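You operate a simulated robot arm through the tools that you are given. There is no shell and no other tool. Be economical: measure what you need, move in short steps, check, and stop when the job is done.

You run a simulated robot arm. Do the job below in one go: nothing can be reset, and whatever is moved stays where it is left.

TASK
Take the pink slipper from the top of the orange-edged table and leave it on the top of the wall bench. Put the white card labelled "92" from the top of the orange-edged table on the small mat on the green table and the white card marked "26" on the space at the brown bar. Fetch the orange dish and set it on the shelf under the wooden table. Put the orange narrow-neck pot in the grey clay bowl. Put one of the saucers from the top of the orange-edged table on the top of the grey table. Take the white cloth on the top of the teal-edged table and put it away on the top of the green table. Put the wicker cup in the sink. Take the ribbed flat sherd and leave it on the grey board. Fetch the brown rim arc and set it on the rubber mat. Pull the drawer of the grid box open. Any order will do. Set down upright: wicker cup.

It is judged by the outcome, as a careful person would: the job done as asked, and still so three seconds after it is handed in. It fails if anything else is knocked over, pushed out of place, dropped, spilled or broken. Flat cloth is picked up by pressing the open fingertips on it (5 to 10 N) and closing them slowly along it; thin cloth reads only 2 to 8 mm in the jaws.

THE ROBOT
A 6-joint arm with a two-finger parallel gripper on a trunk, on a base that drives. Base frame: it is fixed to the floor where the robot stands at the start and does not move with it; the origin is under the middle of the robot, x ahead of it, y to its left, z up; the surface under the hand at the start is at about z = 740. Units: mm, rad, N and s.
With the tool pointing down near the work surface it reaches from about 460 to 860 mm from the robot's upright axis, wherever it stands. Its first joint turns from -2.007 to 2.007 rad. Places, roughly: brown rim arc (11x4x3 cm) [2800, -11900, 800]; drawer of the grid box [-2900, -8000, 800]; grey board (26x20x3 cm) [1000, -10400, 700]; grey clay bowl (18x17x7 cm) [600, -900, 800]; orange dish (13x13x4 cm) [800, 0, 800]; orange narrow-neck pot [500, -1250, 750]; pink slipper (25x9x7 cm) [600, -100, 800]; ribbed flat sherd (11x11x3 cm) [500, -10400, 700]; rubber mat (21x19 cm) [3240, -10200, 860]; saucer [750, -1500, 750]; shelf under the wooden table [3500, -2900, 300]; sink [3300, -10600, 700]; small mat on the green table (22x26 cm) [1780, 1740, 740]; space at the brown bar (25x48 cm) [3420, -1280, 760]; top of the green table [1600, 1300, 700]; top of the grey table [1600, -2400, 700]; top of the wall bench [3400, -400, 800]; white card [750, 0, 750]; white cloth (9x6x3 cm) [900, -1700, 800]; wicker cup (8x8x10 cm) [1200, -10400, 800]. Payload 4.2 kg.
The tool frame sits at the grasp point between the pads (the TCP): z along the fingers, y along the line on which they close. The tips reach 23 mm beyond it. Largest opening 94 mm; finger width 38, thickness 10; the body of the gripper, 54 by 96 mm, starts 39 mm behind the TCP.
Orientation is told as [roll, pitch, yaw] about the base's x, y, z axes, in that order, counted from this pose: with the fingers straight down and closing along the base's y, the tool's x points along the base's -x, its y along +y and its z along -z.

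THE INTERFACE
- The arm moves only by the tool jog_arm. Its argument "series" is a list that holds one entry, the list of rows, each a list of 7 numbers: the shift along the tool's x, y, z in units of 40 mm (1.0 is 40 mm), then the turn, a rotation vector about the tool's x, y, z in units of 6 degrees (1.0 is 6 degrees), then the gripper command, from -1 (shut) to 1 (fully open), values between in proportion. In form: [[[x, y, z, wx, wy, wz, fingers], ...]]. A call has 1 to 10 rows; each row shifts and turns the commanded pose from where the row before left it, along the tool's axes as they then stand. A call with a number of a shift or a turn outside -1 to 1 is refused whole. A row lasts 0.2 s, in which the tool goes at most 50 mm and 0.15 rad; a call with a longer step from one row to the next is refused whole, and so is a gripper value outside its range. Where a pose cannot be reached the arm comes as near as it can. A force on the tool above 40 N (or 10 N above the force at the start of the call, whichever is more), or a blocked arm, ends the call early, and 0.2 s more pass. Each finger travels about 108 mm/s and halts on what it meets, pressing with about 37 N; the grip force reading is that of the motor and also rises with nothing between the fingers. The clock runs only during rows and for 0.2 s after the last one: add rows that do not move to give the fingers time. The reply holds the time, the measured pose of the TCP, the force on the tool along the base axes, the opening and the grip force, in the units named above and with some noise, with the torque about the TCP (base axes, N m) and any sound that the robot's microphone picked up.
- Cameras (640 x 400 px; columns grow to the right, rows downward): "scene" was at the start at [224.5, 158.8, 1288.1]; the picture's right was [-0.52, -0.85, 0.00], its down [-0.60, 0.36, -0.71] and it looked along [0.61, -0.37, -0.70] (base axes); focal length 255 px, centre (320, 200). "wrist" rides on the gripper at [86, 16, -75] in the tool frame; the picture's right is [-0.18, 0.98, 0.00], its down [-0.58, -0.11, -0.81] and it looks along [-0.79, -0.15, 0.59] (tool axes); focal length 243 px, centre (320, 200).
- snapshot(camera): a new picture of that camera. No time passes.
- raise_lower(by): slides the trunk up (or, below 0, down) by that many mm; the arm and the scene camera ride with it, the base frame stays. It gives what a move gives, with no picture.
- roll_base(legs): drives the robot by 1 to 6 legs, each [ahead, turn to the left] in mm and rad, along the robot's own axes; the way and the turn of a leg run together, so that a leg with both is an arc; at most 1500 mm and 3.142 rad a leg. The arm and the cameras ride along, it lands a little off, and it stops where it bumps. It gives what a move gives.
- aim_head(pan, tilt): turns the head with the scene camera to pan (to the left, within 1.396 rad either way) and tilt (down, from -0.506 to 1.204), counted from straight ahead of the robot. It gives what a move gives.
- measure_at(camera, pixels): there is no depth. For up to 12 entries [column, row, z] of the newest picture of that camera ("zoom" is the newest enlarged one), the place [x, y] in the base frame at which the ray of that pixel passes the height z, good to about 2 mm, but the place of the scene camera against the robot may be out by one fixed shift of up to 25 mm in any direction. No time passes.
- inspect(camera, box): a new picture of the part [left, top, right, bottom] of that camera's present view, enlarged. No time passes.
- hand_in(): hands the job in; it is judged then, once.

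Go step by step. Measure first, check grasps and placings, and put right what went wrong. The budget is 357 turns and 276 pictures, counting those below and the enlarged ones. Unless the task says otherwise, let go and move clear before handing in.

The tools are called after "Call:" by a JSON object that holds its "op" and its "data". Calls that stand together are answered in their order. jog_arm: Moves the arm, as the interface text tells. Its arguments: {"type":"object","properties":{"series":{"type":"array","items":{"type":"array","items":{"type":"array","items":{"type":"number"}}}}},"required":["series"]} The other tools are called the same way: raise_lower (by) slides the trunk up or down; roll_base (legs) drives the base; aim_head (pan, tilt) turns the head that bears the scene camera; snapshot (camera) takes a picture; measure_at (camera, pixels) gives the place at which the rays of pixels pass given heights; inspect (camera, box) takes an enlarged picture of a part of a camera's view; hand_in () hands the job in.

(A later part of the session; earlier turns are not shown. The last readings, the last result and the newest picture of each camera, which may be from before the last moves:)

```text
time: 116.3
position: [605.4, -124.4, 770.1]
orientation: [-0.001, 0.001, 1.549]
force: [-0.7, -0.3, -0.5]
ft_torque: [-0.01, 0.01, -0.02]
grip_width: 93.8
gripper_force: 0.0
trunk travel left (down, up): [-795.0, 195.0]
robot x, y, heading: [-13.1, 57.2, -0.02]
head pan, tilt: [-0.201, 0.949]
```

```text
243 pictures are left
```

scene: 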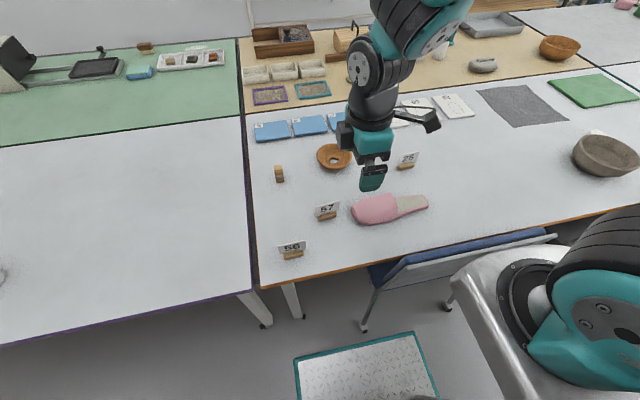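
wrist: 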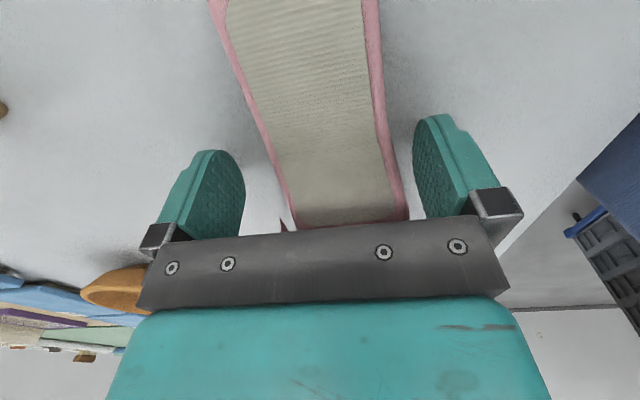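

The hand sits about 7 mm too far in +x. I shift it, close, and lift.

Call:
{"op": "jog_arm", "data": {"series": [[[0, 0.18, 0.07, 0, 0, 0, 1], [0, 0, 0, 0, 0, 0, 0.6], [0, 0, 0, 0, 0, 0, 0.3], [0, 0, 0, 0, 0, 0, 0], [0, 0, 0, 0, 0, 0, -0.5], [0, 0, 0, 0, 0, 0, -1], [0, 0, -0.3, 0, 0, 0, -1], [0, 0, -0.7, 0, 0, 0, -1], [0, 0, -1, 0, 0, 0, -1], [0, 0, -1, 0, 0, 0, -1]]]}}

Call:
{"op": "snapshot", "data": {"camera": "wrist"}}

Call:
{"op": "snapshot", "data": {"camera": "scene"}}

```text
time: 118.5
position: [595.7, -123.4, 887.7]
orientation: [0.002, -0.001, 1.547]
force: [-0.3, 0.2, -1.6]
ft_torque: [-0.03, 0.01, -0.03]
grip_width: 53.1
gripper_force: 36.7
trunk travel left (down, up): [-795.0, 195.0]
robot x, y, heading: [-12.9, 56.2, -0.026]
head pan, tilt: [-0.201, 0.949]
```

```text
242 pictures are left
```

wrist: 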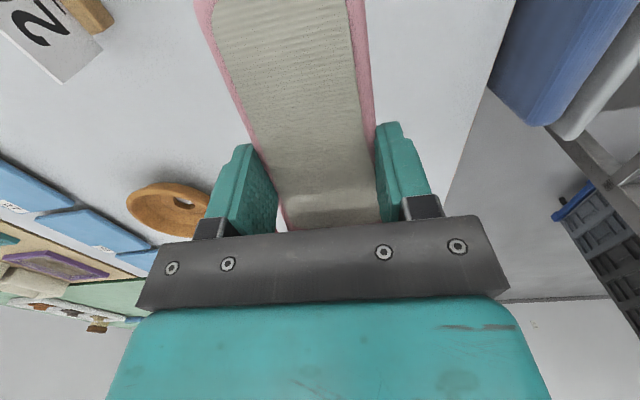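

```text
241 pictures are left
```

scene: 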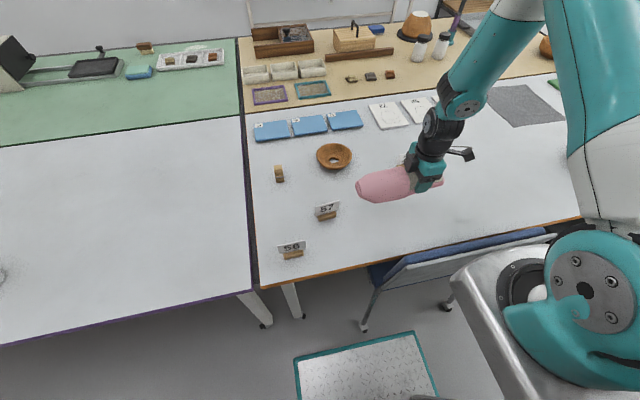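

The slipper is held at 53 mm. I lift it and drive the known left route round to the aisle.

Call:
{"op": "jog_arm", "data": {"series": [[[0, 0, -1, 0, 0, 0, -1], [0, 0, -1, 0, 0, 0, -1], [0, 0, -1, 0, 0, 0, -1], [0, 0, -1, 0, 0, 0, -1], [0, 0, -0.5, 0, 0, 0, -1]]]}}

Call:
{"op": "roll_base", "data": {"legs": [[-170, 0], [0, 1.597], [1270, 0], [1270, 0], [0, -1.571]]}}

Call:
{"op": "roll_base", "data": {"legs": [[1400, 0], [1400, 0], [0, -1.571]]}}

Call:
{"op": "aim_head", "data": {"pan": 0.1, "tilt": 0.45}}

Call:
{"op": "snapshot", "data": {"camera": "scene"}}

```text
time: 119.7
position: [598.5, -123.1, 1067.3]
orientation: [0.0, -0.001, 1.548]
force: [0.2, -0.1, -0.7]
ft_torque: [-0.06, -0.03, -0.01]
grip_width: 53.2
gripper_force: 37.0
trunk travel left (down, up): [-795.0, 195.0]
robot x, y, heading: [-10.7, 57.2, -0.024]
head pan, tilt: [-0.201, 0.949]
```

```text
time: 140.8
position: [401.0, 2447.3, 1066.3]
orientation: [0.001, -0.001, 1.589]
force: [0.4, 1.1, -1.0]
ft_torque: [-0.07, 0.0, -0.01]
grip_width: 53.2
gripper_force: 36.7
trunk travel left (down, up): [-795.0, 195.0]
robot x, y, heading: [-217.7, 2605.5, 0.024]
head pan, tilt: [-0.201, 0.949]
```

```text
time: 158.2
position: [2396.1, 2110.5, 1065.9]
orientation: [-0.001, -0.001, 0.009]
force: [-0.8, 0.4, -0.6]
ft_torque: [-0.01, 0.08, 0.02]
grip_width: 52.9
gripper_force: 37.4
trunk travel left (down, up): [-795.0, 195.0]
robot x, y, heading: [2556.1, 2728.9, -1.564]
head pan, tilt: [-0.201, 0.949]
```

```text
time: 159.1
position: [2395.9, 2111.6, 1066.9]
orientation: [0.0, 0.001, 0.01]
force: [1.0, -0.6, -0.9]
ft_torque: [-0.02, 0.06, 0.0]
grip_width: 52.9
gripper_force: 36.8
trunk travel left (down, up): [-795.0, 195.0]
robot x, y, heading: [2558.7, 2728.4, -1.561]
head pan, tilt: [0.099, 0.45]
```

```text
240 pictures are left
```

scene: 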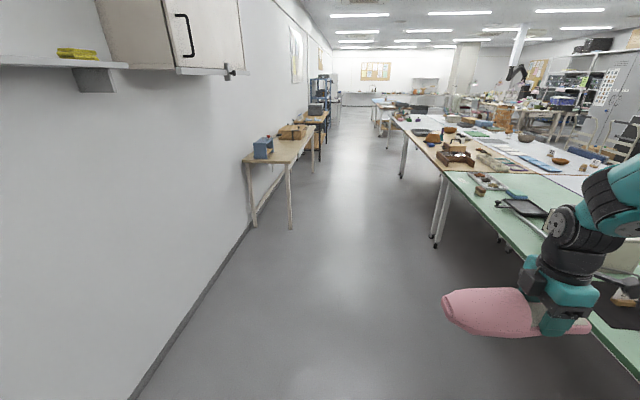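

The aisle is clear. I measure the wall and the bench legs.

Call:
{"op": "measure_at", "data": {"camera": "scene", "pixels": [[291, 228, 0], [253, 226, 0], [140, 395, 0], [289, 161, 760], [245, 162, 760], [313, 136, 760], [437, 243, 0], [280, 140, 760], [311, 130, 760]]}}

Call:
{"op": "inspect", "data": {"camera": "scene", "box": [220, 90, 380, 190]}}

```text
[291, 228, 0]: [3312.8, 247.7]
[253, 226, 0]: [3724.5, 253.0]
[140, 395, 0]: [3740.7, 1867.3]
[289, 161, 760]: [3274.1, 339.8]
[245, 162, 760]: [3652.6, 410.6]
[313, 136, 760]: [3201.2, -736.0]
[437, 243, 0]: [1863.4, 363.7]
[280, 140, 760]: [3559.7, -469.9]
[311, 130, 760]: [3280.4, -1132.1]
```

```text
4.00 times, centred on (300, 140) of scene
```

zoom: 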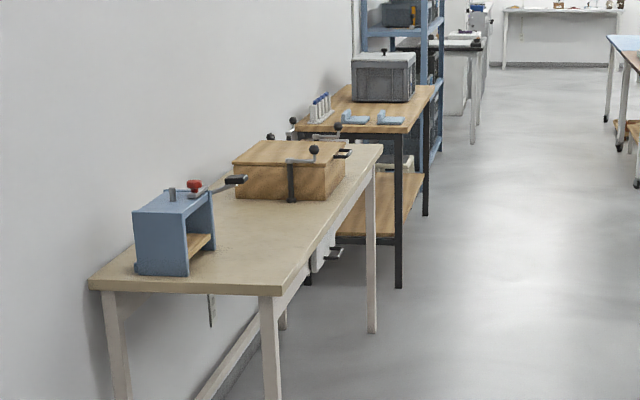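

The bench front edge is at x≈3270. I drive down the aisle to y≈−350 and face the bench.

Call:
{"op": "roll_base", "data": {"legs": [[1500, 0], [1500, 0], [80, 0], [0, 1.565]]}}

Call:
{"op": "aim_head", "data": {"pan": 0.0, "tilt": 0.65}}

Call:
{"op": "snapshot", "data": {"camera": "scene"}}

```text
time: 178.1
position: [3182.0, -552.1, 1066.6]
orientation: [0.0, -0.001, 1.548]
force: [0.4, -0.5, -1.2]
ft_torque: [-0.09, 0.0, 0.05]
grip_width: 52.9
gripper_force: 37.0
trunk travel left (down, up): [-795.0, 195.0]
robot x, y, heading: [2569.8, -365.9, -0.025]
head pan, tilt: [0.099, 0.45]
```

```text
time: 178.8
position: [3182.8, -551.2, 1067.8]
orientation: [0.0, 0.001, 1.546]
force: [-0.4, 0.2, -1.2]
ft_torque: [-0.06, -0.04, 0.02]
grip_width: 53.1
gripper_force: 36.7
trunk travel left (down, up): [-795.0, 195.0]
robot x, y, heading: [2572.2, -368.1, -0.023]
head pan, tilt: [0.0, 0.649]
```

```text
238 pictures are left
```

scene: 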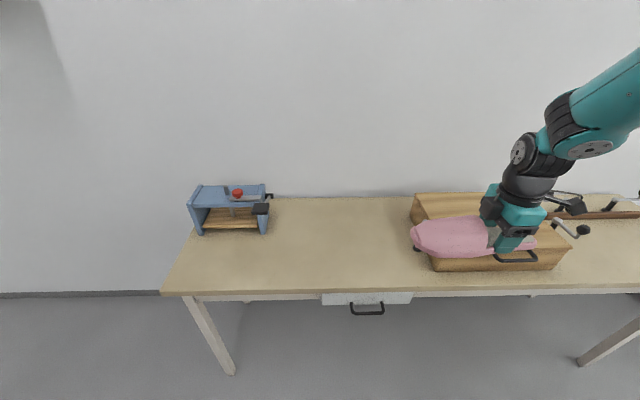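

Free bench space lies around (340,240). The brown bar shows at the far right near (610,215). I measure the free zone.

Call:
{"op": "measure_at", "data": {"camera": "scene", "pixels": [[165, 292, 760], [640, 288, 760], [270, 225, 760], [340, 240, 760], [420, 250, 760], [340, 290, 760], [340, 198, 760], [640, 218, 760], [600, 216, 760], [435, 270, 760], [410, 222, 760]]}}

```text
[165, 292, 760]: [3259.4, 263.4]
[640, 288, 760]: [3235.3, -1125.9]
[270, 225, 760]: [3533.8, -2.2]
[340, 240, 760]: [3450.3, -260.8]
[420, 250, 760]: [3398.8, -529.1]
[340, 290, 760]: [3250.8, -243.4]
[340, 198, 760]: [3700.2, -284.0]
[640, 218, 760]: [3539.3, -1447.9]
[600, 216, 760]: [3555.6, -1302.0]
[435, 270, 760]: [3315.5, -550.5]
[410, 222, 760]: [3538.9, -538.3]
```

I drive 150 mm closer and carry the slipper over the free zone.

Call:
{"op": "roll_base", "data": {"legs": [[150, 0]]}}

Call:
{"op": "jog_arm", "data": {"series": [[[-0.87, -0.24, 0, 0, 0, 0, -1], [-0.87, -0.24, 0, 0, 0, 0, -1], [-0.87, -0.24, 0, 0, 0, 0, -1], [-0.87, -0.24, 0, 0, 0, 0, -1], [-0.87, -0.24, 0.3, 0, 0, 0, -1], [-0.87, -0.24, 0.5, 0, 0, 0, -1], [-0.87, -0.24, 0.5, 0, 0, 0, -1], [0, 0, 1, 0, 0, 0, -1], [0, 0, 1, 0, 0, 0, -1], [0, 0, 1, 0, 0, 0, -1]]]}}

Call:
{"op": "snapshot", "data": {"camera": "wrist"}}

Call:
{"op": "snapshot", "data": {"camera": "scene"}}

```text
time: 180.2
position: [3333.7, -555.8, 1068.0]
orientation: [-0.001, 0.001, 1.545]
force: [0.3, 0.3, -0.8]
ft_torque: [-0.04, -0.01, 0.02]
grip_width: 53.1
gripper_force: 36.8
trunk travel left (down, up): [-795.0, 195.0]
robot x, y, heading: [2721.5, -370.8, -0.024]
head pan, tilt: [0.0, 0.649]
```

```text
time: 182.4
position: [3405.6, -316.1, 893.1]
orientation: [-0.001, 0.0, 1.547]
force: [-0.4, -0.3, -0.5]
ft_torque: [-0.1, -0.01, 0.01]
grip_width: 53.2
gripper_force: 37.3
trunk travel left (down, up): [-795.0, 195.0]
robot x, y, heading: [2726.5, -375.5, -0.031]
head pan, tilt: [0.0, 0.649]
```

```text
237 pictures are left
```

wrist: 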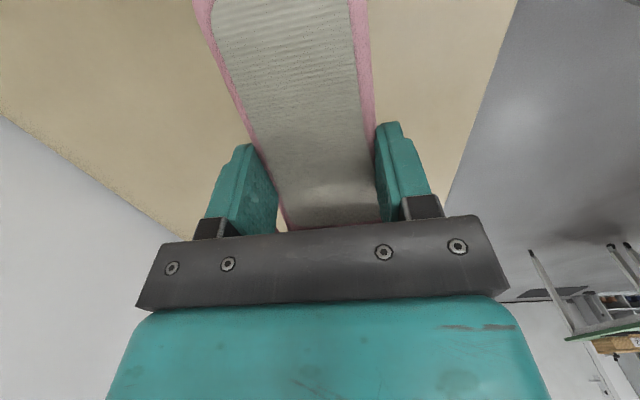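

```text
236 pictures are left
```

scene: 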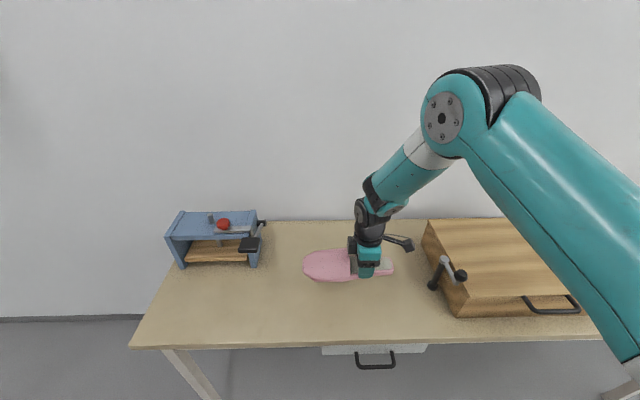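

Position looks good, but the camera arm hangs near the box's crank (435,285). I check its distance.

Call:
{"op": "measure_at", "data": {"camera": "scene", "pixels": [[430, 288, 760], [430, 288, 800], [445, 258, 850], [460, 275, 850], [423, 235, 850], [380, 262, 780], [303, 265, 780]]}}

Call:
{"op": "inspect", "data": {"camera": "scene", "box": [290, 180, 490, 305]}}

```text
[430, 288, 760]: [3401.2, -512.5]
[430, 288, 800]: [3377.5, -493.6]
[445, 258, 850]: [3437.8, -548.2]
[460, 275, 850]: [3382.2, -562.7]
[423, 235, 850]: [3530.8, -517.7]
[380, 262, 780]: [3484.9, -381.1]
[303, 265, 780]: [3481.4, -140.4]
```

```text
3.20 times, centred on (390, 242) of scene
```

zoom: 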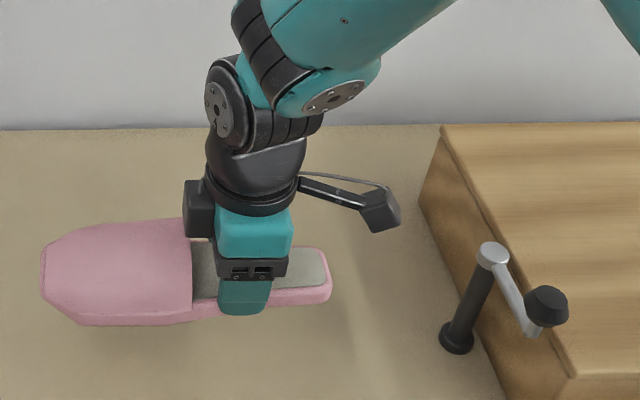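

Clear by about 80 mm. I descend until contact.

Call:
{"op": "jog_arm", "data": {"series": [[[-0.4, 0, 0.75, 0, 0, 0, -1], [-0.3, 0, 0.75, 0, 0, 0, -1], [0, 0, 0.6, 0, 0, 0, -1], [0, 0, 0.2, 0, 0, 0, -1], [0, 0, 0.15, 0, 0, 0, -1], [0, 0, 0.1, 0, 0, 0, -1], [0, 0, 0, 0, 0, 0, -1]]]}}

Call:
{"op": "snapshot", "data": {"camera": "wrist"}}

```text
time: 184.0
position: [3407.3, -286.8, 793.5]
orientation: [0.001, 0.0, 1.546]
force: [0.1, -0.7, -0.5]
ft_torque: [-0.05, -0.04, 0.01]
grip_width: 52.8
gripper_force: 37.1
trunk travel left (down, up): [-795.0, 195.0]
robot x, y, heading: [2724.6, -372.4, -0.034]
head pan, tilt: [0.0, 0.649]
```

```text
234 pictures are left
```

wrist: 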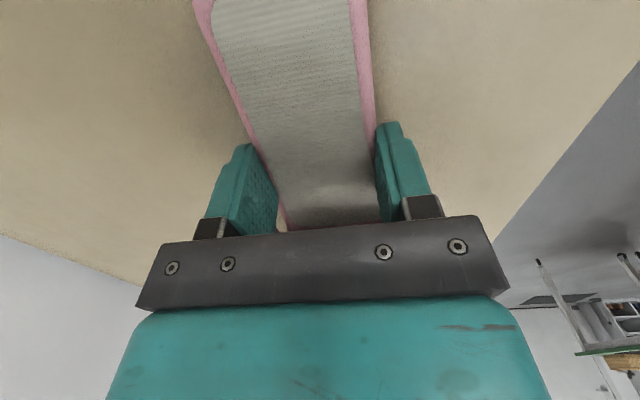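

No contact yet at z=793.5. I go on in small steps.

Call:
{"op": "jog_arm", "data": {"series": [[[0, 0, 0.08, 0, 0, 0, -1], [0, 0, 0.08, 0, 0, 0, -1], [0, 0, 0, 0, 0, 0, -1]]]}}

Call:
{"op": "jog_arm", "data": {"series": [[[0, 0, 0.05, 0, 0, 0, -1], [0, 0, 0, 0, 0, 0, -1]]]}}

```text
time: 184.8
position: [3406.5, -287.8, 788.1]
orientation: [-0.002, 0.0, 1.546]
force: [1.1, -5.7, 12.9]
ft_torque: [0.45, 0.37, 0.17]
grip_width: 53.3
gripper_force: 37.0
trunk travel left (down, up): [-795.0, 195.0]
robot x, y, heading: [2721.1, -375.8, -0.03]
head pan, tilt: [0.0, 0.649]
```

```text
time: 185.6
position: [3407.6, -287.1, 787.1]
orientation: [-0.002, -0.002, 1.548]
force: [-10.4, -3.8, 24.7]
ft_torque: [-0.14, 0.27, 0.1]
grip_width: 53.0
gripper_force: 37.0
trunk travel left (down, up): [-795.0, 195.0]
robot x, y, heading: [2722.3, -372.1, -0.028]
head pan, tilt: [0.0, 0.649]
stopped in row 2: the force on the tool passed its limit at 41 N (the readings are from after the stop); the commanded pose is now the measured one
```

The slipper is down (bench top at about z=760). I ease up, open and lift.

Call:
{"op": "jog_arm", "data": {"series": [[[0, 0, -0.03, 0, 0, 0, -0.1], [0, 0, 0, 0, 0, 0, 0.2], [0, 0, 0, 0, 0, 0, 0.6], [0, 0, 0, 0, 0, 0, 1], [0, 0, 0, 0, 0, 0, 1], [0, 0, -0.5, 0, 0, 0, 1], [0, 0, -0.9, 0, 0, 0, 1], [0, 0, -1, 0, 0, 0, 1], [0, 0, -1, 0, 0, 0, 1], [0, 0, -1, 0, 0, 0, 1]]]}}

Call:
{"op": "jog_arm", "data": {"series": [[[0, 0.9, -0.6, 0, 0, 0, 1], [0, 0.9, -0.6, 0, 0, 0, 1], [0, 0.9, -0.6, 0, 0, 0, 1], [0, 0.9, -0.3, 0, 0, 0, 1]]]}}

Call:
{"op": "aim_head", "data": {"pan": -0.6, "tilt": 0.6}}

Call:
{"op": "snapshot", "data": {"camera": "scene"}}

```text
time: 187.8
position: [3409.1, -287.9, 961.7]
orientation: [-0.002, -0.003, 1.547]
force: [0.8, -0.4, -0.5]
ft_torque: [0.0, 0.03, 0.04]
grip_width: 94.1
gripper_force: 0.0
trunk travel left (down, up): [-795.0, 195.0]
robot x, y, heading: [2722.9, -371.8, -0.031]
head pan, tilt: [0.0, 0.649]
```

```text
time: 188.8
position: [3263.5, -284.2, 1047.4]
orientation: [-0.001, -0.001, 1.547]
force: [0.6, -0.1, 0.1]
ft_torque: [0.01, 0.04, -0.02]
grip_width: 94.0
gripper_force: 0.0
trunk travel left (down, up): [-795.0, 195.0]
robot x, y, heading: [2724.1, -375.8, -0.032]
head pan, tilt: [0.0, 0.649]
```

```text
time: 189.8
position: [3263.6, -284.4, 1047.5]
orientation: [-0.003, -0.001, 1.546]
force: [-0.2, 0.4, -0.3]
ft_torque: [-0.04, -0.02, -0.02]
grip_width: 94.0
gripper_force: 0.1
trunk travel left (down, up): [-795.0, 195.0]
robot x, y, heading: [2723.8, -374.7, -0.025]
head pan, tilt: [-0.6, 0.6]
```

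```text
233 pictures are left
```

scene: 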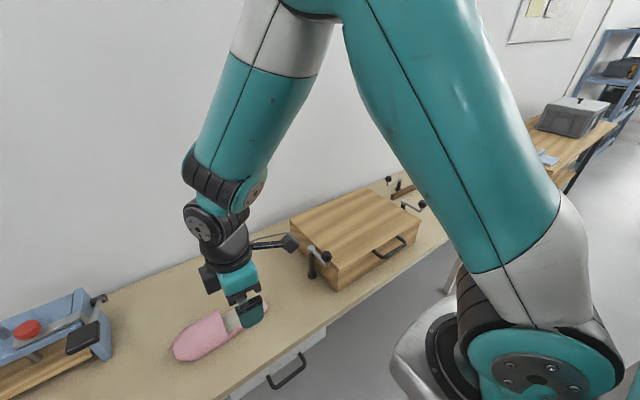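

The slipper lies on the bench. I back off and drive on down the aisle, looking at the brown bar and the wooden table on the way.

Call:
{"op": "roll_base", "data": {"legs": [[-150, 0], [0, -1.545], [900, 0]]}}

Call:
{"op": "aim_head", "data": {"pan": 1.2, "tilt": 0.6}}

Call:
{"op": "snapshot", "data": {"camera": "scene"}}

Call:
{"op": "aim_head", "data": {"pan": 0.4, "tilt": 0.45}}

Call:
{"op": "snapshot", "data": {"camera": "scene"}}

```text
time: 199.2
position: [2758.2, -1796.5, 1048.4]
orientation: [-0.002, -0.002, 0.064]
force: [-0.3, -0.2, 0.3]
ft_torque: [-0.04, 0.0, 0.0]
grip_width: 94.0
gripper_force: 0.1
trunk travel left (down, up): [-795.0, 195.0]
robot x, y, heading: [2622.3, -1268.6, -1.511]
head pan, tilt: [-0.6, 0.6]
```

```text
time: 200.9
position: [2758.5, -1795.5, 1047.5]
orientation: [-0.001, -0.001, 0.062]
force: [-0.5, -0.8, 0.4]
ft_torque: [0.0, 0.01, 0.01]
grip_width: 93.9
gripper_force: 0.0
trunk travel left (down, up): [-795.0, 195.0]
robot x, y, heading: [2620.9, -1265.0, -1.512]
head pan, tilt: [1.201, 0.6]
```

```text
232 pictures are left
```

scene: 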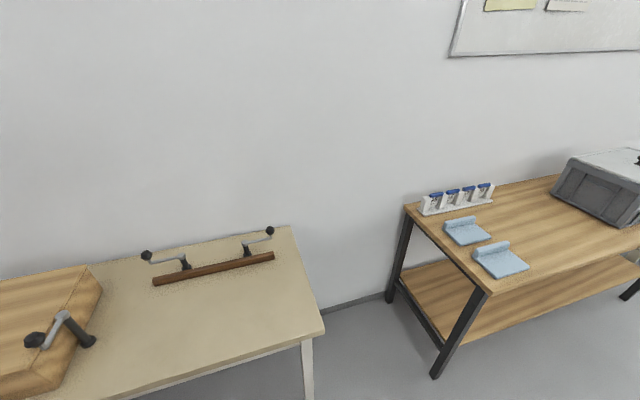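

```text
time: 202.1
position: [2758.7, -1796.1, 1047.2]
orientation: [0.001, -0.002, 0.065]
force: [1.0, 0.6, 0.4]
ft_torque: [0.01, -0.01, -0.01]
grip_width: 94.2
gripper_force: 0.0
trunk travel left (down, up): [-795.0, 195.0]
robot x, y, heading: [2622.9, -1264.9, -1.506]
head pan, tilt: [0.4, 0.45]
```

```text
231 pictures are left
```

scene: 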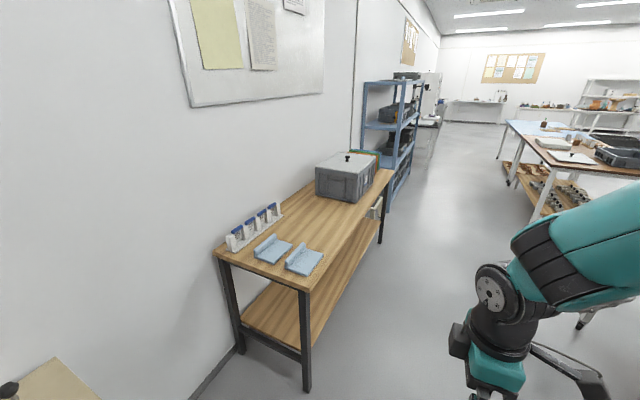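

The brown bar lies on the bench, and the wooden table has an open lower shelf. I measure the table's legs, shelf and the row's end.

Call:
{"op": "measure_at", "data": {"camera": "scene", "pixels": [[307, 388, 0], [381, 243, 0], [240, 352, 0], [299, 348, 300], [240, 330, 300], [378, 225, 300], [537, 222, 0], [510, 185, 0], [580, 328, 0], [560, 175, 740], [305, 290, 800], [392, 172, 800]]}}

Call:
{"op": "inspect", "data": {"camera": "scene", "box": [200, 200, 420, 400]}}

```text
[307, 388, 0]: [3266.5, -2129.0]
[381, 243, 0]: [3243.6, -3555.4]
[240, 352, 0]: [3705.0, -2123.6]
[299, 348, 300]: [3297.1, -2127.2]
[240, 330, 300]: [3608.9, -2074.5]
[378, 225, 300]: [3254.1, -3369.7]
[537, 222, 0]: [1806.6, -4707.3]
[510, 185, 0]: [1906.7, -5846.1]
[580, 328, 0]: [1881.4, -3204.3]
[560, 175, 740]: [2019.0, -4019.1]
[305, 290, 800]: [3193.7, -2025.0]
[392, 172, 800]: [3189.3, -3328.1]
```

```text
2.00 times, centred on (310, 300) of scene
```

zoom: 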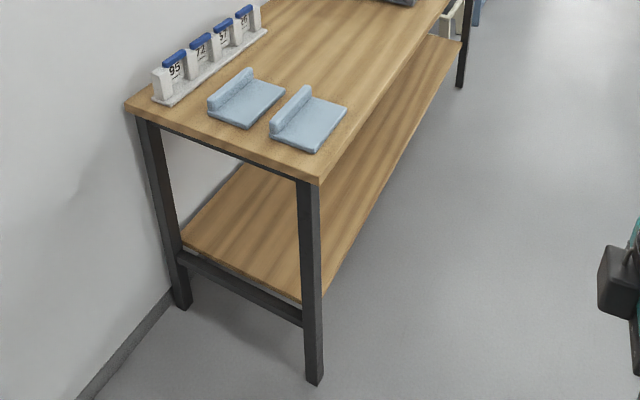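

The shelf is open in front (x≈3260, y −2130…−3555). I drive on to the row's end and look at the gap to the right.

Call:
{"op": "roll_base", "data": {"legs": [[0, -0.06], [1300, 0], [1200, 0]]}}

Call:
{"op": "aim_head", "data": {"pan": -0.75, "tilt": 0.55}}

Call:
{"op": "snapshot", "data": {"camera": "scene"}}

```text
time: 214.7
position: [2821.5, -4279.9, 1046.8]
orientation: [-0.001, -0.001, 0.044]
force: [0.7, 0.1, -0.3]
ft_torque: [0.01, -0.01, -0.03]
grip_width: 93.9
gripper_force: 0.0
trunk travel left (down, up): [-795.0, 195.0]
robot x, y, heading: [2698.6, -3746.6, -1.532]
head pan, tilt: [0.4, 0.45]
```

```text
time: 216.0
position: [2822.2, -4280.1, 1047.8]
orientation: [-0.001, -0.003, 0.042]
force: [0.4, -0.2, -0.6]
ft_torque: [0.01, -0.01, 0.03]
grip_width: 94.3
gripper_force: 0.1
trunk travel left (down, up): [-795.0, 195.0]
robot x, y, heading: [2691.0, -3747.2, -1.53]
head pan, tilt: [-0.75, 0.55]
```

```text
229 pictures are left
```

scene: 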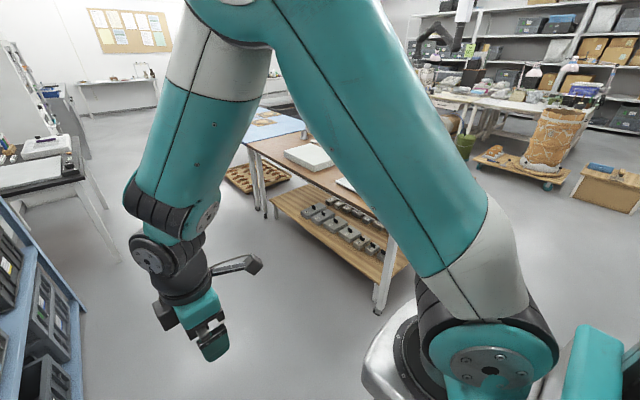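

The next table's near leg is at (378,312). I measure it to check the gap width.

Call:
{"op": "measure_at", "data": {"camera": "scene", "pixels": [[378, 312, 0], [395, 240, 740], [545, 165, 0], [600, 205, 0], [552, 187, 0], [265, 215, 0], [635, 215, 0]]}}

Call:
{"op": "aim_head", "data": {"pan": -1.39, "tilt": 0.6}}

Call:
{"op": "snapshot", "data": {"camera": "scene"}}

```text
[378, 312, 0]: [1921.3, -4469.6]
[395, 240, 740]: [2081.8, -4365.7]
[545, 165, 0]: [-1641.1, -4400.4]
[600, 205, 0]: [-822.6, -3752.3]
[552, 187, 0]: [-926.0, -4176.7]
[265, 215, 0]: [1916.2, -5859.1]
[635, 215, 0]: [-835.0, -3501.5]
```

```text
time: 217.1
position: [2821.3, -4280.1, 1047.3]
orientation: [-0.002, -0.001, 0.044]
force: [0.3, 0.4, 0.1]
ft_torque: [-0.02, 0.02, -0.01]
grip_width: 94.0
gripper_force: 0.1
trunk travel left (down, up): [-795.0, 195.0]
robot x, y, heading: [2697.1, -3746.8, -1.528]
head pan, tilt: [-1.389, 0.6]
```

```text
228 pictures are left
```

scene: 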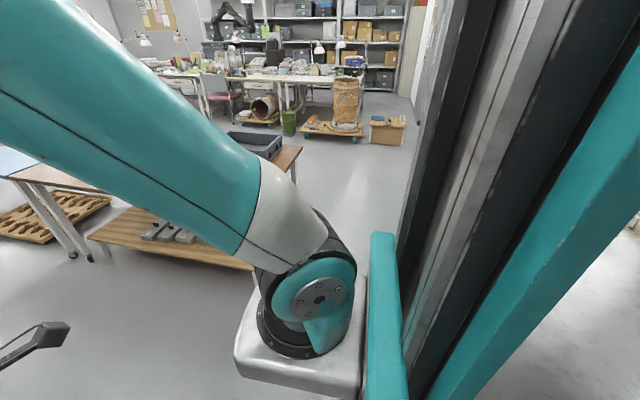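

The gap between the row (y≈−3217) and the next table (y≈−4366) is wide enough. I drive through to the front lane.

Call:
{"op": "roll_base", "data": {"legs": [[40, 0], [0, -1.61], [1430, 0], [1420, 0], [0, -1.571]]}}

Call:
{"op": "aim_head", "data": {"pan": -0.3, "tilt": 0.5}}

Call:
{"op": "snapshot", "data": {"camera": "scene"}}

```text
time: 239.1
position: [-266.3, -3339.8, 1048.2]
orientation: [-0.002, -0.001, -3.128]
force: [-0.1, -0.2, 0.3]
ft_torque: [0.01, 0.03, -0.01]
grip_width: 94.0
gripper_force: 0.1
trunk travel left (down, up): [-795.0, 195.0]
robot x, y, heading: [-157.8, -3878.6, 1.584]
head pan, tilt: [-1.389, 0.6]
```

```text
time: 240.4
position: [-266.0, -3339.4, 1048.4]
orientation: [-0.002, -0.002, -3.128]
force: [-0.8, -0.5, 0.1]
ft_torque: [-0.03, 0.03, 0.0]
grip_width: 94.0
gripper_force: 0.1
trunk travel left (down, up): [-795.0, 195.0]
robot x, y, heading: [-154.9, -3876.9, 1.58]
head pan, tilt: [-0.3, 0.499]
```

```text
227 pictures are left
```

scene: 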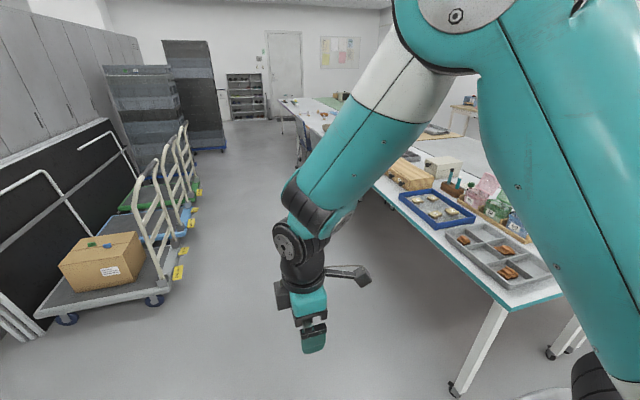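

The lane is clear. I drive up to y≈−1250 and face the table.

Call:
{"op": "roll_base", "data": {"legs": [[1320, 0], [1310, 0], [0, -1.58]]}}

Call:
{"op": "aim_head", "data": {"pan": 0, "tilt": 0.8}}

Call:
{"op": "snapshot", "data": {"camera": "scene"}}

```text
time: 257.2
position: [385.0, -1131.5, 1046.6]
orientation: [-0.003, -0.002, 1.539]
force: [-0.8, -1.0, 0.4]
ft_torque: [-0.03, 0.0, 0.03]
grip_width: 93.9
gripper_force: 0.1
trunk travel left (down, up): [-795.0, 195.0]
robot x, y, heading: [-152.4, -1217.9, -0.032]
head pan, tilt: [-0.3, 0.499]
```

```text
time: 258.0
position: [386.5, -1131.8, 1048.2]
orientation: [-0.003, -0.003, 1.538]
force: [-0.1, 0.1, -1.0]
ft_torque: [-0.01, -0.03, -0.03]
grip_width: 93.9
gripper_force: 0.1
trunk travel left (down, up): [-795.0, 195.0]
robot x, y, heading: [-156.2, -1217.3, -0.033]
head pan, tilt: [0.0, 0.799]
```

```text
226 pictures are left
```

scene: 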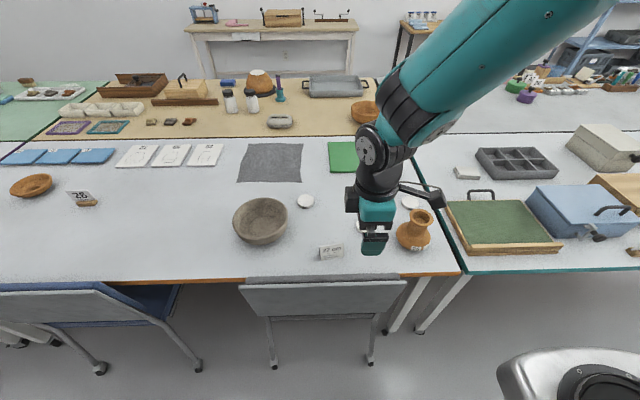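

Call:
{"op": "measure_at", "data": {"camera": "scene", "pixels": [[261, 240, 740], [238, 210, 800], [287, 210, 800], [414, 246, 740], [306, 206, 740], [410, 207, 740], [330, 258, 740], [466, 176, 740], [322, 283, 740], [275, 368, 0], [371, 362, 0], [438, 190, 740]]}}

Call:
{"op": "inspect", "data": {"camera": "scene", "box": [220, 160, 480, 300]}}

```text
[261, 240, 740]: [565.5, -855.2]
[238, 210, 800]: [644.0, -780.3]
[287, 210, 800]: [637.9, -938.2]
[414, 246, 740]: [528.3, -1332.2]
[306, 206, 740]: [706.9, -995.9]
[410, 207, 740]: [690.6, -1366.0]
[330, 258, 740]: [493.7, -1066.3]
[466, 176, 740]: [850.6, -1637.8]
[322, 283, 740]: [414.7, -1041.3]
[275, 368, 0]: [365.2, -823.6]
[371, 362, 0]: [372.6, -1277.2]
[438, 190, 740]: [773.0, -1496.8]
```

```text
2.46 times, centred on (350, 230) of scene
```

zoom: 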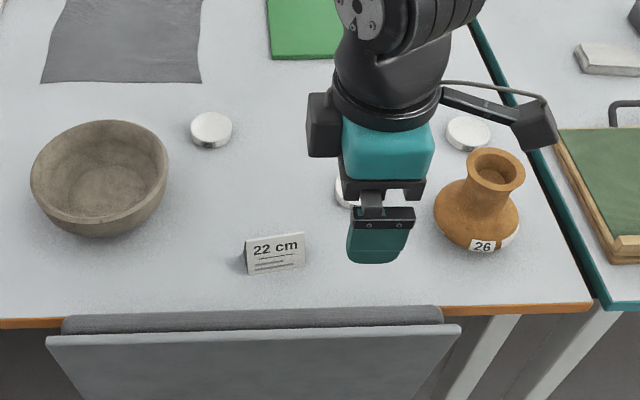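

The pot with a flared lip stands at (414,232), the bowl at (261,220), saucers are the small white discs. I drive 90 mm nearer and move the hand beside the pot to view it.

Call:
{"op": "roll_base", "data": {"legs": [[90, 0]]}}

Call:
{"op": "jog_arm", "data": {"series": [[[0.8, -0.3, 0.4, 0, 0, 0, 1], [0.8, -0.3, 0.4, 0, 0, 0, 1], [0.8, -0.3, 0.4, 0, 0, 0, 1], [0.8, -0.3, 0.4, 0, 0, 0, 1], [0.8, -0.3, 0.4, 0, 0, 0, 1], [0.8, -0.3, 0.4, 0, 0, 0, 1]]]}}

Call:
{"op": "snapshot", "data": {"camera": "wrist"}}

Call:
{"op": "snapshot", "data": {"camera": "scene"}}

```text
time: 259.1
position: [475.6, -1135.2, 1047.8]
orientation: [-0.003, -0.002, 1.543]
force: [-1.0, -0.2, -0.2]
ft_torque: [-0.01, -0.01, 0.0]
grip_width: 94.1
gripper_force: 0.1
trunk travel left (down, up): [-795.0, 195.0]
robot x, y, heading: [-62.3, -1217.0, -0.035]
head pan, tilt: [0.0, 0.799]
```

```text
time: 260.5
position: [544.1, -1326.4, 951.4]
orientation: [-0.002, -0.003, 1.542]
force: [-0.1, -0.5, 0.6]
ft_torque: [-0.04, -0.03, -0.01]
grip_width: 94.1
gripper_force: 0.1
trunk travel left (down, up): [-795.0, 195.0]
robot x, y, heading: [-62.3, -1217.6, -0.031]
head pan, tilt: [0.0, 0.799]
```

```text
224 pictures are left
```

wrist: 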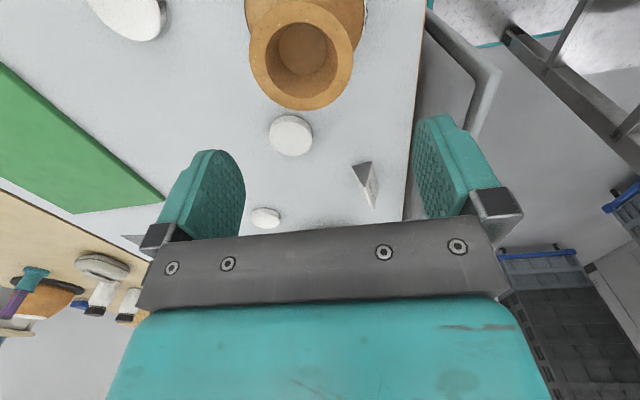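

```text
223 pictures are left
```

scene: 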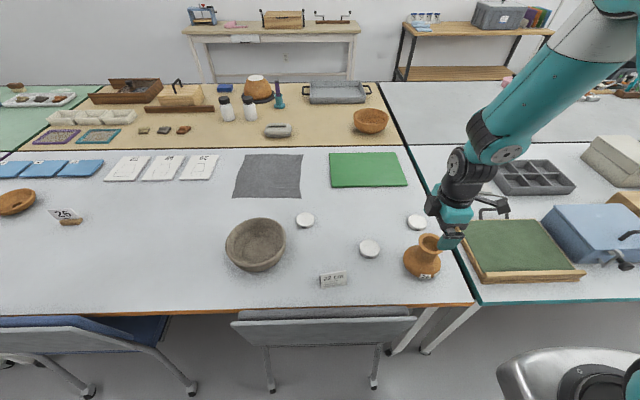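

The lip is centred at (301,55) in the wrist view and (428,240) in the scene view. I triangulate it.

Call:
{"op": "measure_at", "data": {"camera": "wrist", "pixels": [[301, 55, 820], [301, 55, 840], [301, 55, 860], [250, 60, 840], [352, 50, 840], [308, 110, 840], [290, 135, 745]]}}

Call:
{"op": "inspect", "data": {"camera": "scene", "box": [340, 190, 500, 290]}}

Call:
{"op": "measure_at", "data": {"camera": "scene", "pixels": [[428, 241, 820], [428, 241, 840], [428, 241, 860], [422, 277, 740], [369, 252, 740], [416, 226, 740], [305, 224, 740], [257, 240, 800]]}}

```text
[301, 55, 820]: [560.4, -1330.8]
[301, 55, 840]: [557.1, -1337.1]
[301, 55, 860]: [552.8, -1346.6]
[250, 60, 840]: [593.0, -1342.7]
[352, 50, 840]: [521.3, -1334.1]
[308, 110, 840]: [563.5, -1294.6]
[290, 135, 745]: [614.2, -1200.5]
```

```text
4.00 times, centred on (420, 240) of scene
```

zoom: 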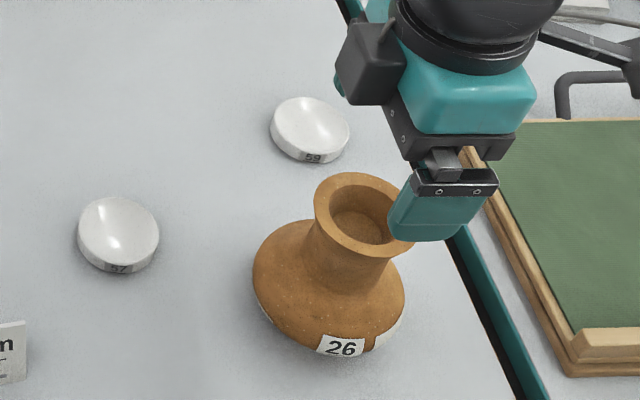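

```text
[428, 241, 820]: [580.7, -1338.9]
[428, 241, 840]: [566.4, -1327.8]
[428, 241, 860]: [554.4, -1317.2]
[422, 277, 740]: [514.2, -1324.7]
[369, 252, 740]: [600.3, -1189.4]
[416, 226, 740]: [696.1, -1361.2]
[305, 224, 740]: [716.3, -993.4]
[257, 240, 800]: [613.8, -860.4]
```

Lip centre is about (558,−1338,840), 72 mm across. I line up, go down to z≈885 and look again.

Call:
{"op": "jog_arm", "data": {"series": [[[0.3, -0.35, 0.4, 0, 0, 0, 1], [0, 0, 0.8, 0, 0, 0, 1], [0, 0, 0.5, 0, 0, 0, 1], [0, 0, 0, 0, 0, 0, 1]]]}}

Call:
{"op": "snapshot", "data": {"camera": "wrist"}}

```text
time: 261.5
position: [556.1, -1339.1, 882.5]
orientation: [0.0, -0.002, 1.541]
force: [-0.3, 0.1, -0.2]
ft_torque: [-0.05, 0.0, 0.02]
grip_width: 93.8
gripper_force: 0.0
trunk travel left (down, up): [-795.0, 195.0]
robot x, y, heading: [-64.8, -1218.8, -0.032]
head pan, tilt: [0.0, 0.799]
```

```text
221 pictures are left
```

wrist: 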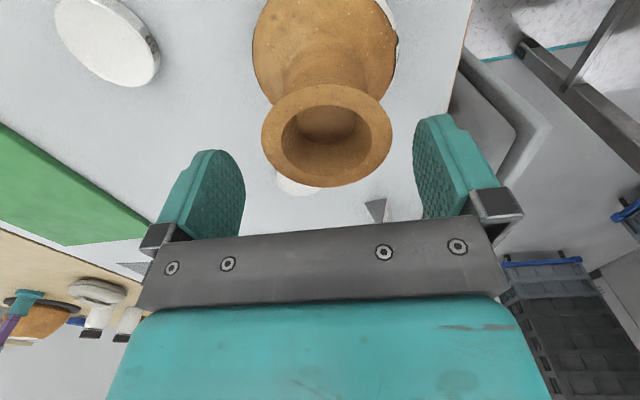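

Call:
{"op": "measure_at", "data": {"camera": "wrist", "pixels": [[262, 140, 840], [392, 133, 840], [327, 85, 840], [327, 187, 840], [262, 140, 830], [392, 133, 830], [253, 50, 790], [396, 45, 790], [270, 140, 760], [372, 210, 740]]}}

```text
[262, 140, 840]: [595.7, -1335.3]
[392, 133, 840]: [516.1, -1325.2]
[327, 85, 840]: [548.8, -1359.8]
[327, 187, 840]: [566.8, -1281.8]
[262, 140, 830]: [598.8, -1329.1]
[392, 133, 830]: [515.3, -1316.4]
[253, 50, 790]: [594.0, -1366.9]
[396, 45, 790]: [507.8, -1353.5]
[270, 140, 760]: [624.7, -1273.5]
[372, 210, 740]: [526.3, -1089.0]
```

Combining the two views, the lip is really at z≈868, about 61 mm across, centred at (552,−1345). I adjust to TCP z≈860 and close.

Call:
{"op": "jog_arm", "data": {"series": [[[0.15, 0.1, 0.25, 0, 0, 0, 1], [0, 0, 0.3, 0, 0, 0, 1], [0, 0, 0, 0, 0, 0, 0.6], [0, 0, 0, 0, 0, 0, 0.4], [0, 0, 0, 0, 0, 0, 0.2], [0, 0, 0, 0, 0, 0, -0.3], [0, 0, 0, 0, 0, 0, -1], [0, 0, 0, 0, 0, 0, -1]]]}}

Call:
{"op": "snapshot", "data": {"camera": "wrist"}}

```text
time: 263.3
position: [553.0, -1345.6, 862.5]
orientation: [-0.002, -0.003, 1.541]
force: [-0.5, -0.6, -0.4]
ft_torque: [0.03, -0.07, -0.08]
grip_width: 66.8
gripper_force: 37.0
trunk travel left (down, up): [-795.0, 195.0]
robot x, y, heading: [-66.0, -1220.7, -0.031]
head pan, tilt: [0.0, 0.799]
```

```text
220 pictures are left
```

wrist: 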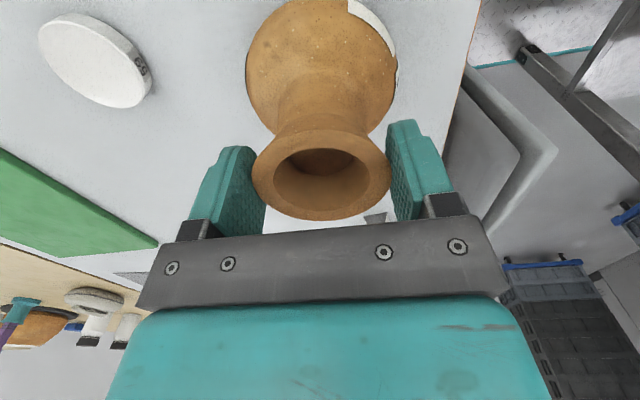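

Gripped on the lip at 66.8 mm, well centred. I lift slowly and check.

Call:
{"op": "jog_arm", "data": {"series": [[[0, 0, -0.15, 0, 0, 0, -1], [0, 0, -0.3, 0, 0, 0, -1], [0, 0, -0.5, 0, 0, 0, -1], [0, 0, -0.6, 0, 0, 0, -1], [0, 0, -0.6, 0, 0, 0, -1], [0, 0, 0, 0, 0, 0, -1]]]}}

Call:
{"op": "snapshot", "data": {"camera": "wrist"}}

Call:
{"op": "snapshot", "data": {"camera": "scene"}}

```text
time: 264.7
position: [552.3, -1346.0, 947.0]
orientation: [-0.003, -0.002, 1.542]
force: [-0.5, 0.1, -4.2]
ft_torque: [-0.04, -0.05, 0.03]
grip_width: 66.8
gripper_force: 36.8
trunk travel left (down, up): [-795.0, 195.0]
robot x, y, heading: [-64.9, -1218.7, -0.033]
head pan, tilt: [0.0, 0.799]
```

```text
219 pictures are left
```

wrist: 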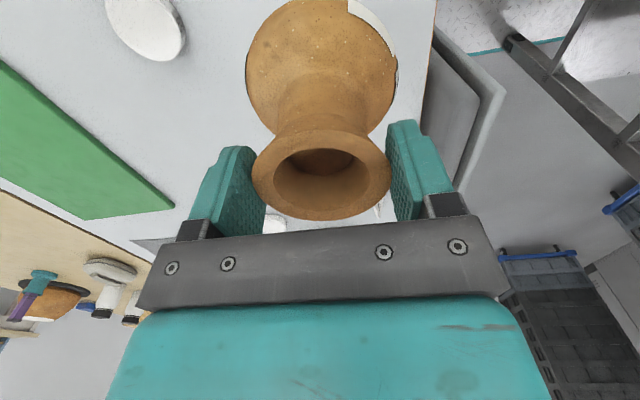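

```text
218 pictures are left
```

scene: 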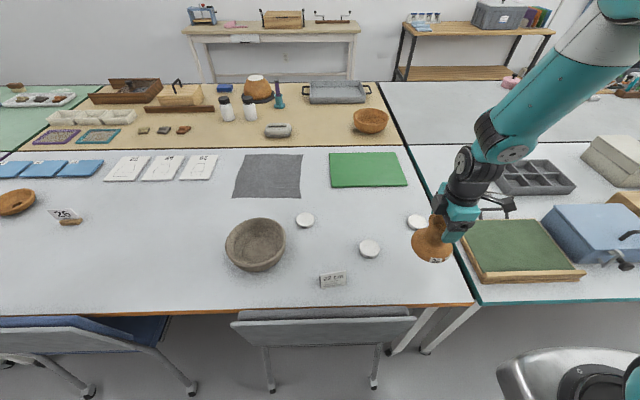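

Held firmly (about 0.4 kg). I carry it over towards the bowl at about (626,−868).

Call:
{"op": "jog_arm", "data": {"series": [[[-0.92, -0.115, -0.35, 0, 0, 0, -1], [-0.92, -0.115, -0.35, 0, 0, 0, -1], [-0.92, -0.115, -0.3, 0, 0, 0, -1], [-0.92, -0.115, 0, 0, 0, 0, -1], [-0.92, -0.115, 0, 0, 0, 0, -1], [-0.92, -0.115, 0, 0, 0, 0, -1], [-0.92, -0.115, 0, 0, 0, 0, -1], [-0.92, -0.115, 0, 0, 0, 0, -1], [-0.92, -0.115, 0, 0, 0, 0, -1], [-0.5, -0.115, 0, 0, 0, 0, -1]]]}}

Call:
{"op": "snapshot", "data": {"camera": "wrist"}}

Call:
{"op": "snapshot", "data": {"camera": "scene"}}

```text
time: 266.9
position: [608.7, -997.9, 986.3]
orientation: [-0.002, 0.0, 1.542]
force: [0.1, -1.6, -5.9]
ft_torque: [-0.01, 0.03, -0.04]
grip_width: 66.8
gripper_force: 37.3
trunk travel left (down, up): [-795.0, 195.0]
robot x, y, heading: [-66.6, -1221.4, -0.033]
head pan, tilt: [0.0, 0.799]
```

```text
217 pictures are left
```

wrist: 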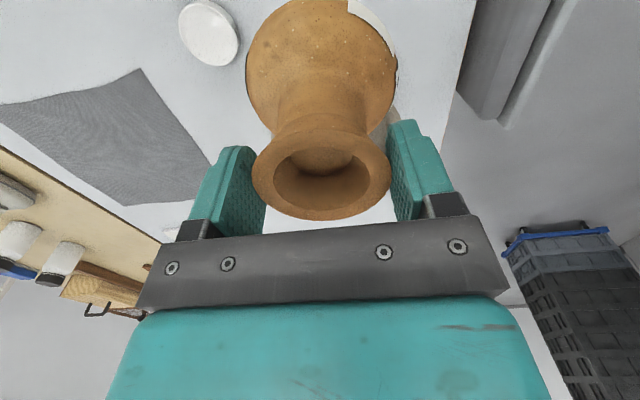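

```text
216 pictures are left
```

scene: 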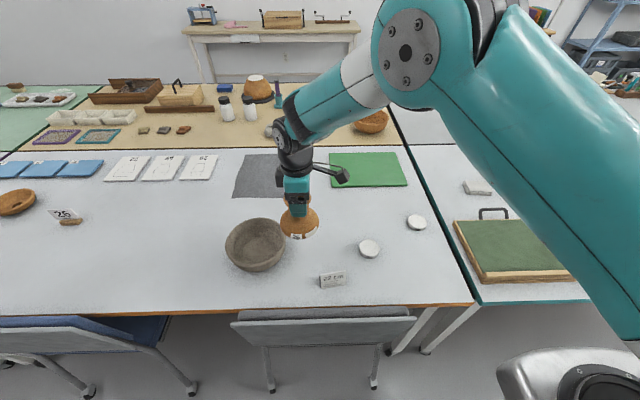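

I calibrate the scene camera against the held pot's known place and measure the bowl rim in a zoom.

Call:
{"op": "inspect", "data": {"camera": "scene", "box": [210, 170, 370, 280]}}

```text
3.64 times, centred on (290, 225) of scene
```

zoom: 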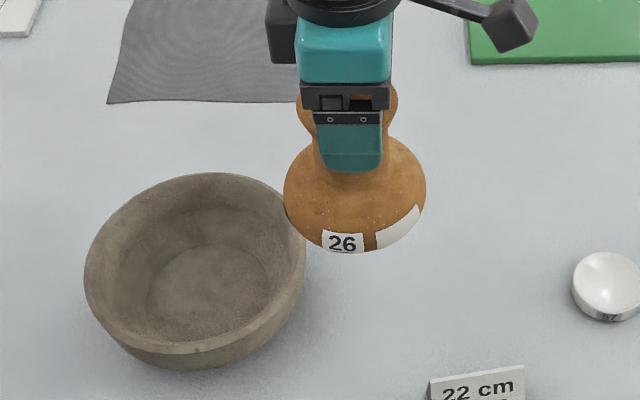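

Call:
{"op": "measure_at", "data": {"camera": "zoom", "pixels": [[350, 171, 963], [195, 258, 810], [85, 275, 810], [305, 258, 810], [215, 174, 810], [182, 345, 810], [205, 300, 755], [355, 190, 920], [608, 285, 750], [284, 190, 910], [426, 190, 910]]}}

```text
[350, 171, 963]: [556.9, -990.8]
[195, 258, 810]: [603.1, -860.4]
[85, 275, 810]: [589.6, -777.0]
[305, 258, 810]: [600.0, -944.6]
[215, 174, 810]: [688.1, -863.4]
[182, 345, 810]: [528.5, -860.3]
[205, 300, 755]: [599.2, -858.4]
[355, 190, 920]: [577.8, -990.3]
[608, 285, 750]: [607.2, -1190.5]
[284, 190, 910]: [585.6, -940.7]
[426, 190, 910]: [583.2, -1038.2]
```

Corrected bowl centre: (620,−869). I move over it and lower the pot.

Call:
{"op": "jog_arm", "data": {"series": [[[-0.81, -0.045, 0, 0, 0, 0, -1], [-0.81, -0.045, 0, 0, 0, 0, -1], [-0.81, -0.045, 0, 0, 0, 0, -1], [-0.81, -0.045, 0, 0, 0, 0, -1], [0, 0, 0.4, 0, 0, 0, -1], [0, 0, 0.4, 0, 0, 0, -1], [0, 0, 0, 0, 0, 0, -1]]]}}

Call:
{"op": "inspect", "data": {"camera": "scene", "box": [190, 170, 350, 280]}}

Call:
{"op": "snapshot", "data": {"camera": "wrist"}}

```text
time: 268.5
position: [619.6, -867.1, 954.7]
orientation: [-0.002, 0.0, 1.542]
force: [-0.4, 0.2, -5.6]
ft_torque: [-0.04, 0.03, 0.0]
grip_width: 66.7
gripper_force: 36.7
trunk travel left (down, up): [-795.0, 195.0]
robot x, y, heading: [-62.9, -1222.2, -0.03]
head pan, tilt: [0.0, 0.799]
```

```text
3.64 times, centred on (270, 225) of scene
```

zoom: 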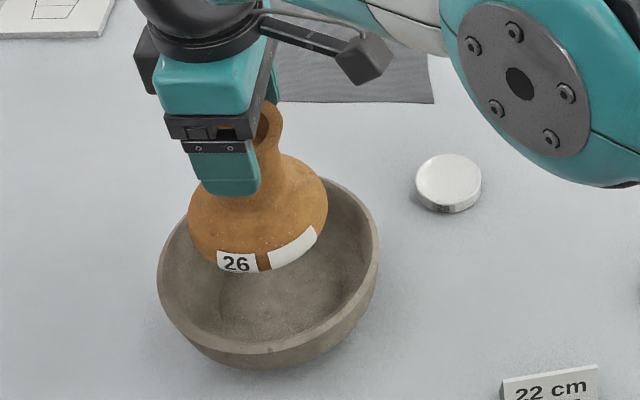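

```text
213 pictures are left
```

wrist: 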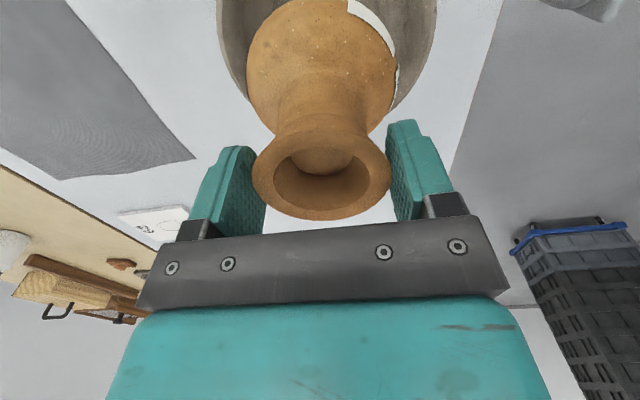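

Well centred over the bowl. I lower gently.

Call:
{"op": "jog_arm", "data": {"series": [[[0, 0, 0.5, 0, 0, 0, -1], [0, 0, 0.5, 0, 0, 0, -1], [0, 0, 0.4, 0, 0, 0, -1], [0, 0, 0.2, 0, 0, 0, -1], [0, 0, 0.15, 0, 0, 0, -1], [0, 0, 0.1, 0, 0, 0, -1], [0, 0, 0.08, 0, 0, 0, -1], [0, 0, 0, 0, 0, 0, -1]]]}}

Call:
{"op": "inspect", "data": {"camera": "scene", "box": [190, 170, 350, 280]}}

```text
time: 270.3
position: [620.6, -866.6, 877.5]
orientation: [-0.001, -0.001, 1.542]
force: [-0.9, 0.8, -4.8]
ft_torque: [-0.02, -0.03, -0.01]
grip_width: 66.9
gripper_force: 36.7
trunk travel left (down, up): [-795.0, 195.0]
robot x, y, heading: [-62.5, -1221.1, -0.036]
head pan, tilt: [0.0, 0.799]
```

```text
3.64 times, centred on (270, 225) of scene
```

zoom: 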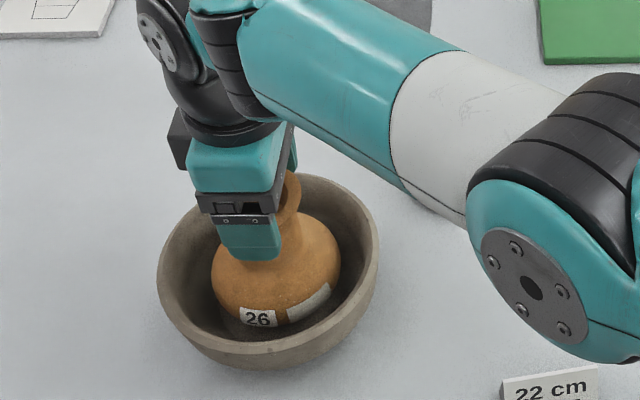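

Not yet touching. I continue in 2 mm steps.

Call:
{"op": "jog_arm", "data": {"series": [[[0, 0, 0.05, 0, 0, 0, -1], [0, 0, 0.05, 0, 0, 0, -1], [0, 0, 0, 0, 0, 0, -1]]]}}

Call:
{"op": "jog_arm", "data": {"series": [[[0, 0, 0.05, 0, 0, 0, -1], [0, 0, 0.03, 0, 0, 0, -1], [0, 0, 0, 0, 0, 0, -1]]]}}

```text
time: 271.1
position: [620.2, -868.2, 875.5]
orientation: [-0.003, -0.002, 1.54]
force: [-0.7, 1.2, -5.8]
ft_torque: [-0.04, -0.01, 0.01]
grip_width: 66.8
gripper_force: 36.9
trunk travel left (down, up): [-795.0, 195.0]
robot x, y, heading: [-62.2, -1221.3, -0.03]
head pan, tilt: [0.0, 0.799]
```

```text
time: 271.9
position: [619.5, -867.7, 873.7]
orientation: [-0.001, -0.003, 1.541]
force: [-0.7, -0.6, 12.2]
ft_torque: [-0.49, 0.15, -0.04]
grip_width: 66.5
gripper_force: 37.3
trunk travel left (down, up): [-795.0, 195.0]
robot x, y, heading: [-61.7, -1224.0, -0.03]
head pan, tilt: [0.0, 0.799]
```

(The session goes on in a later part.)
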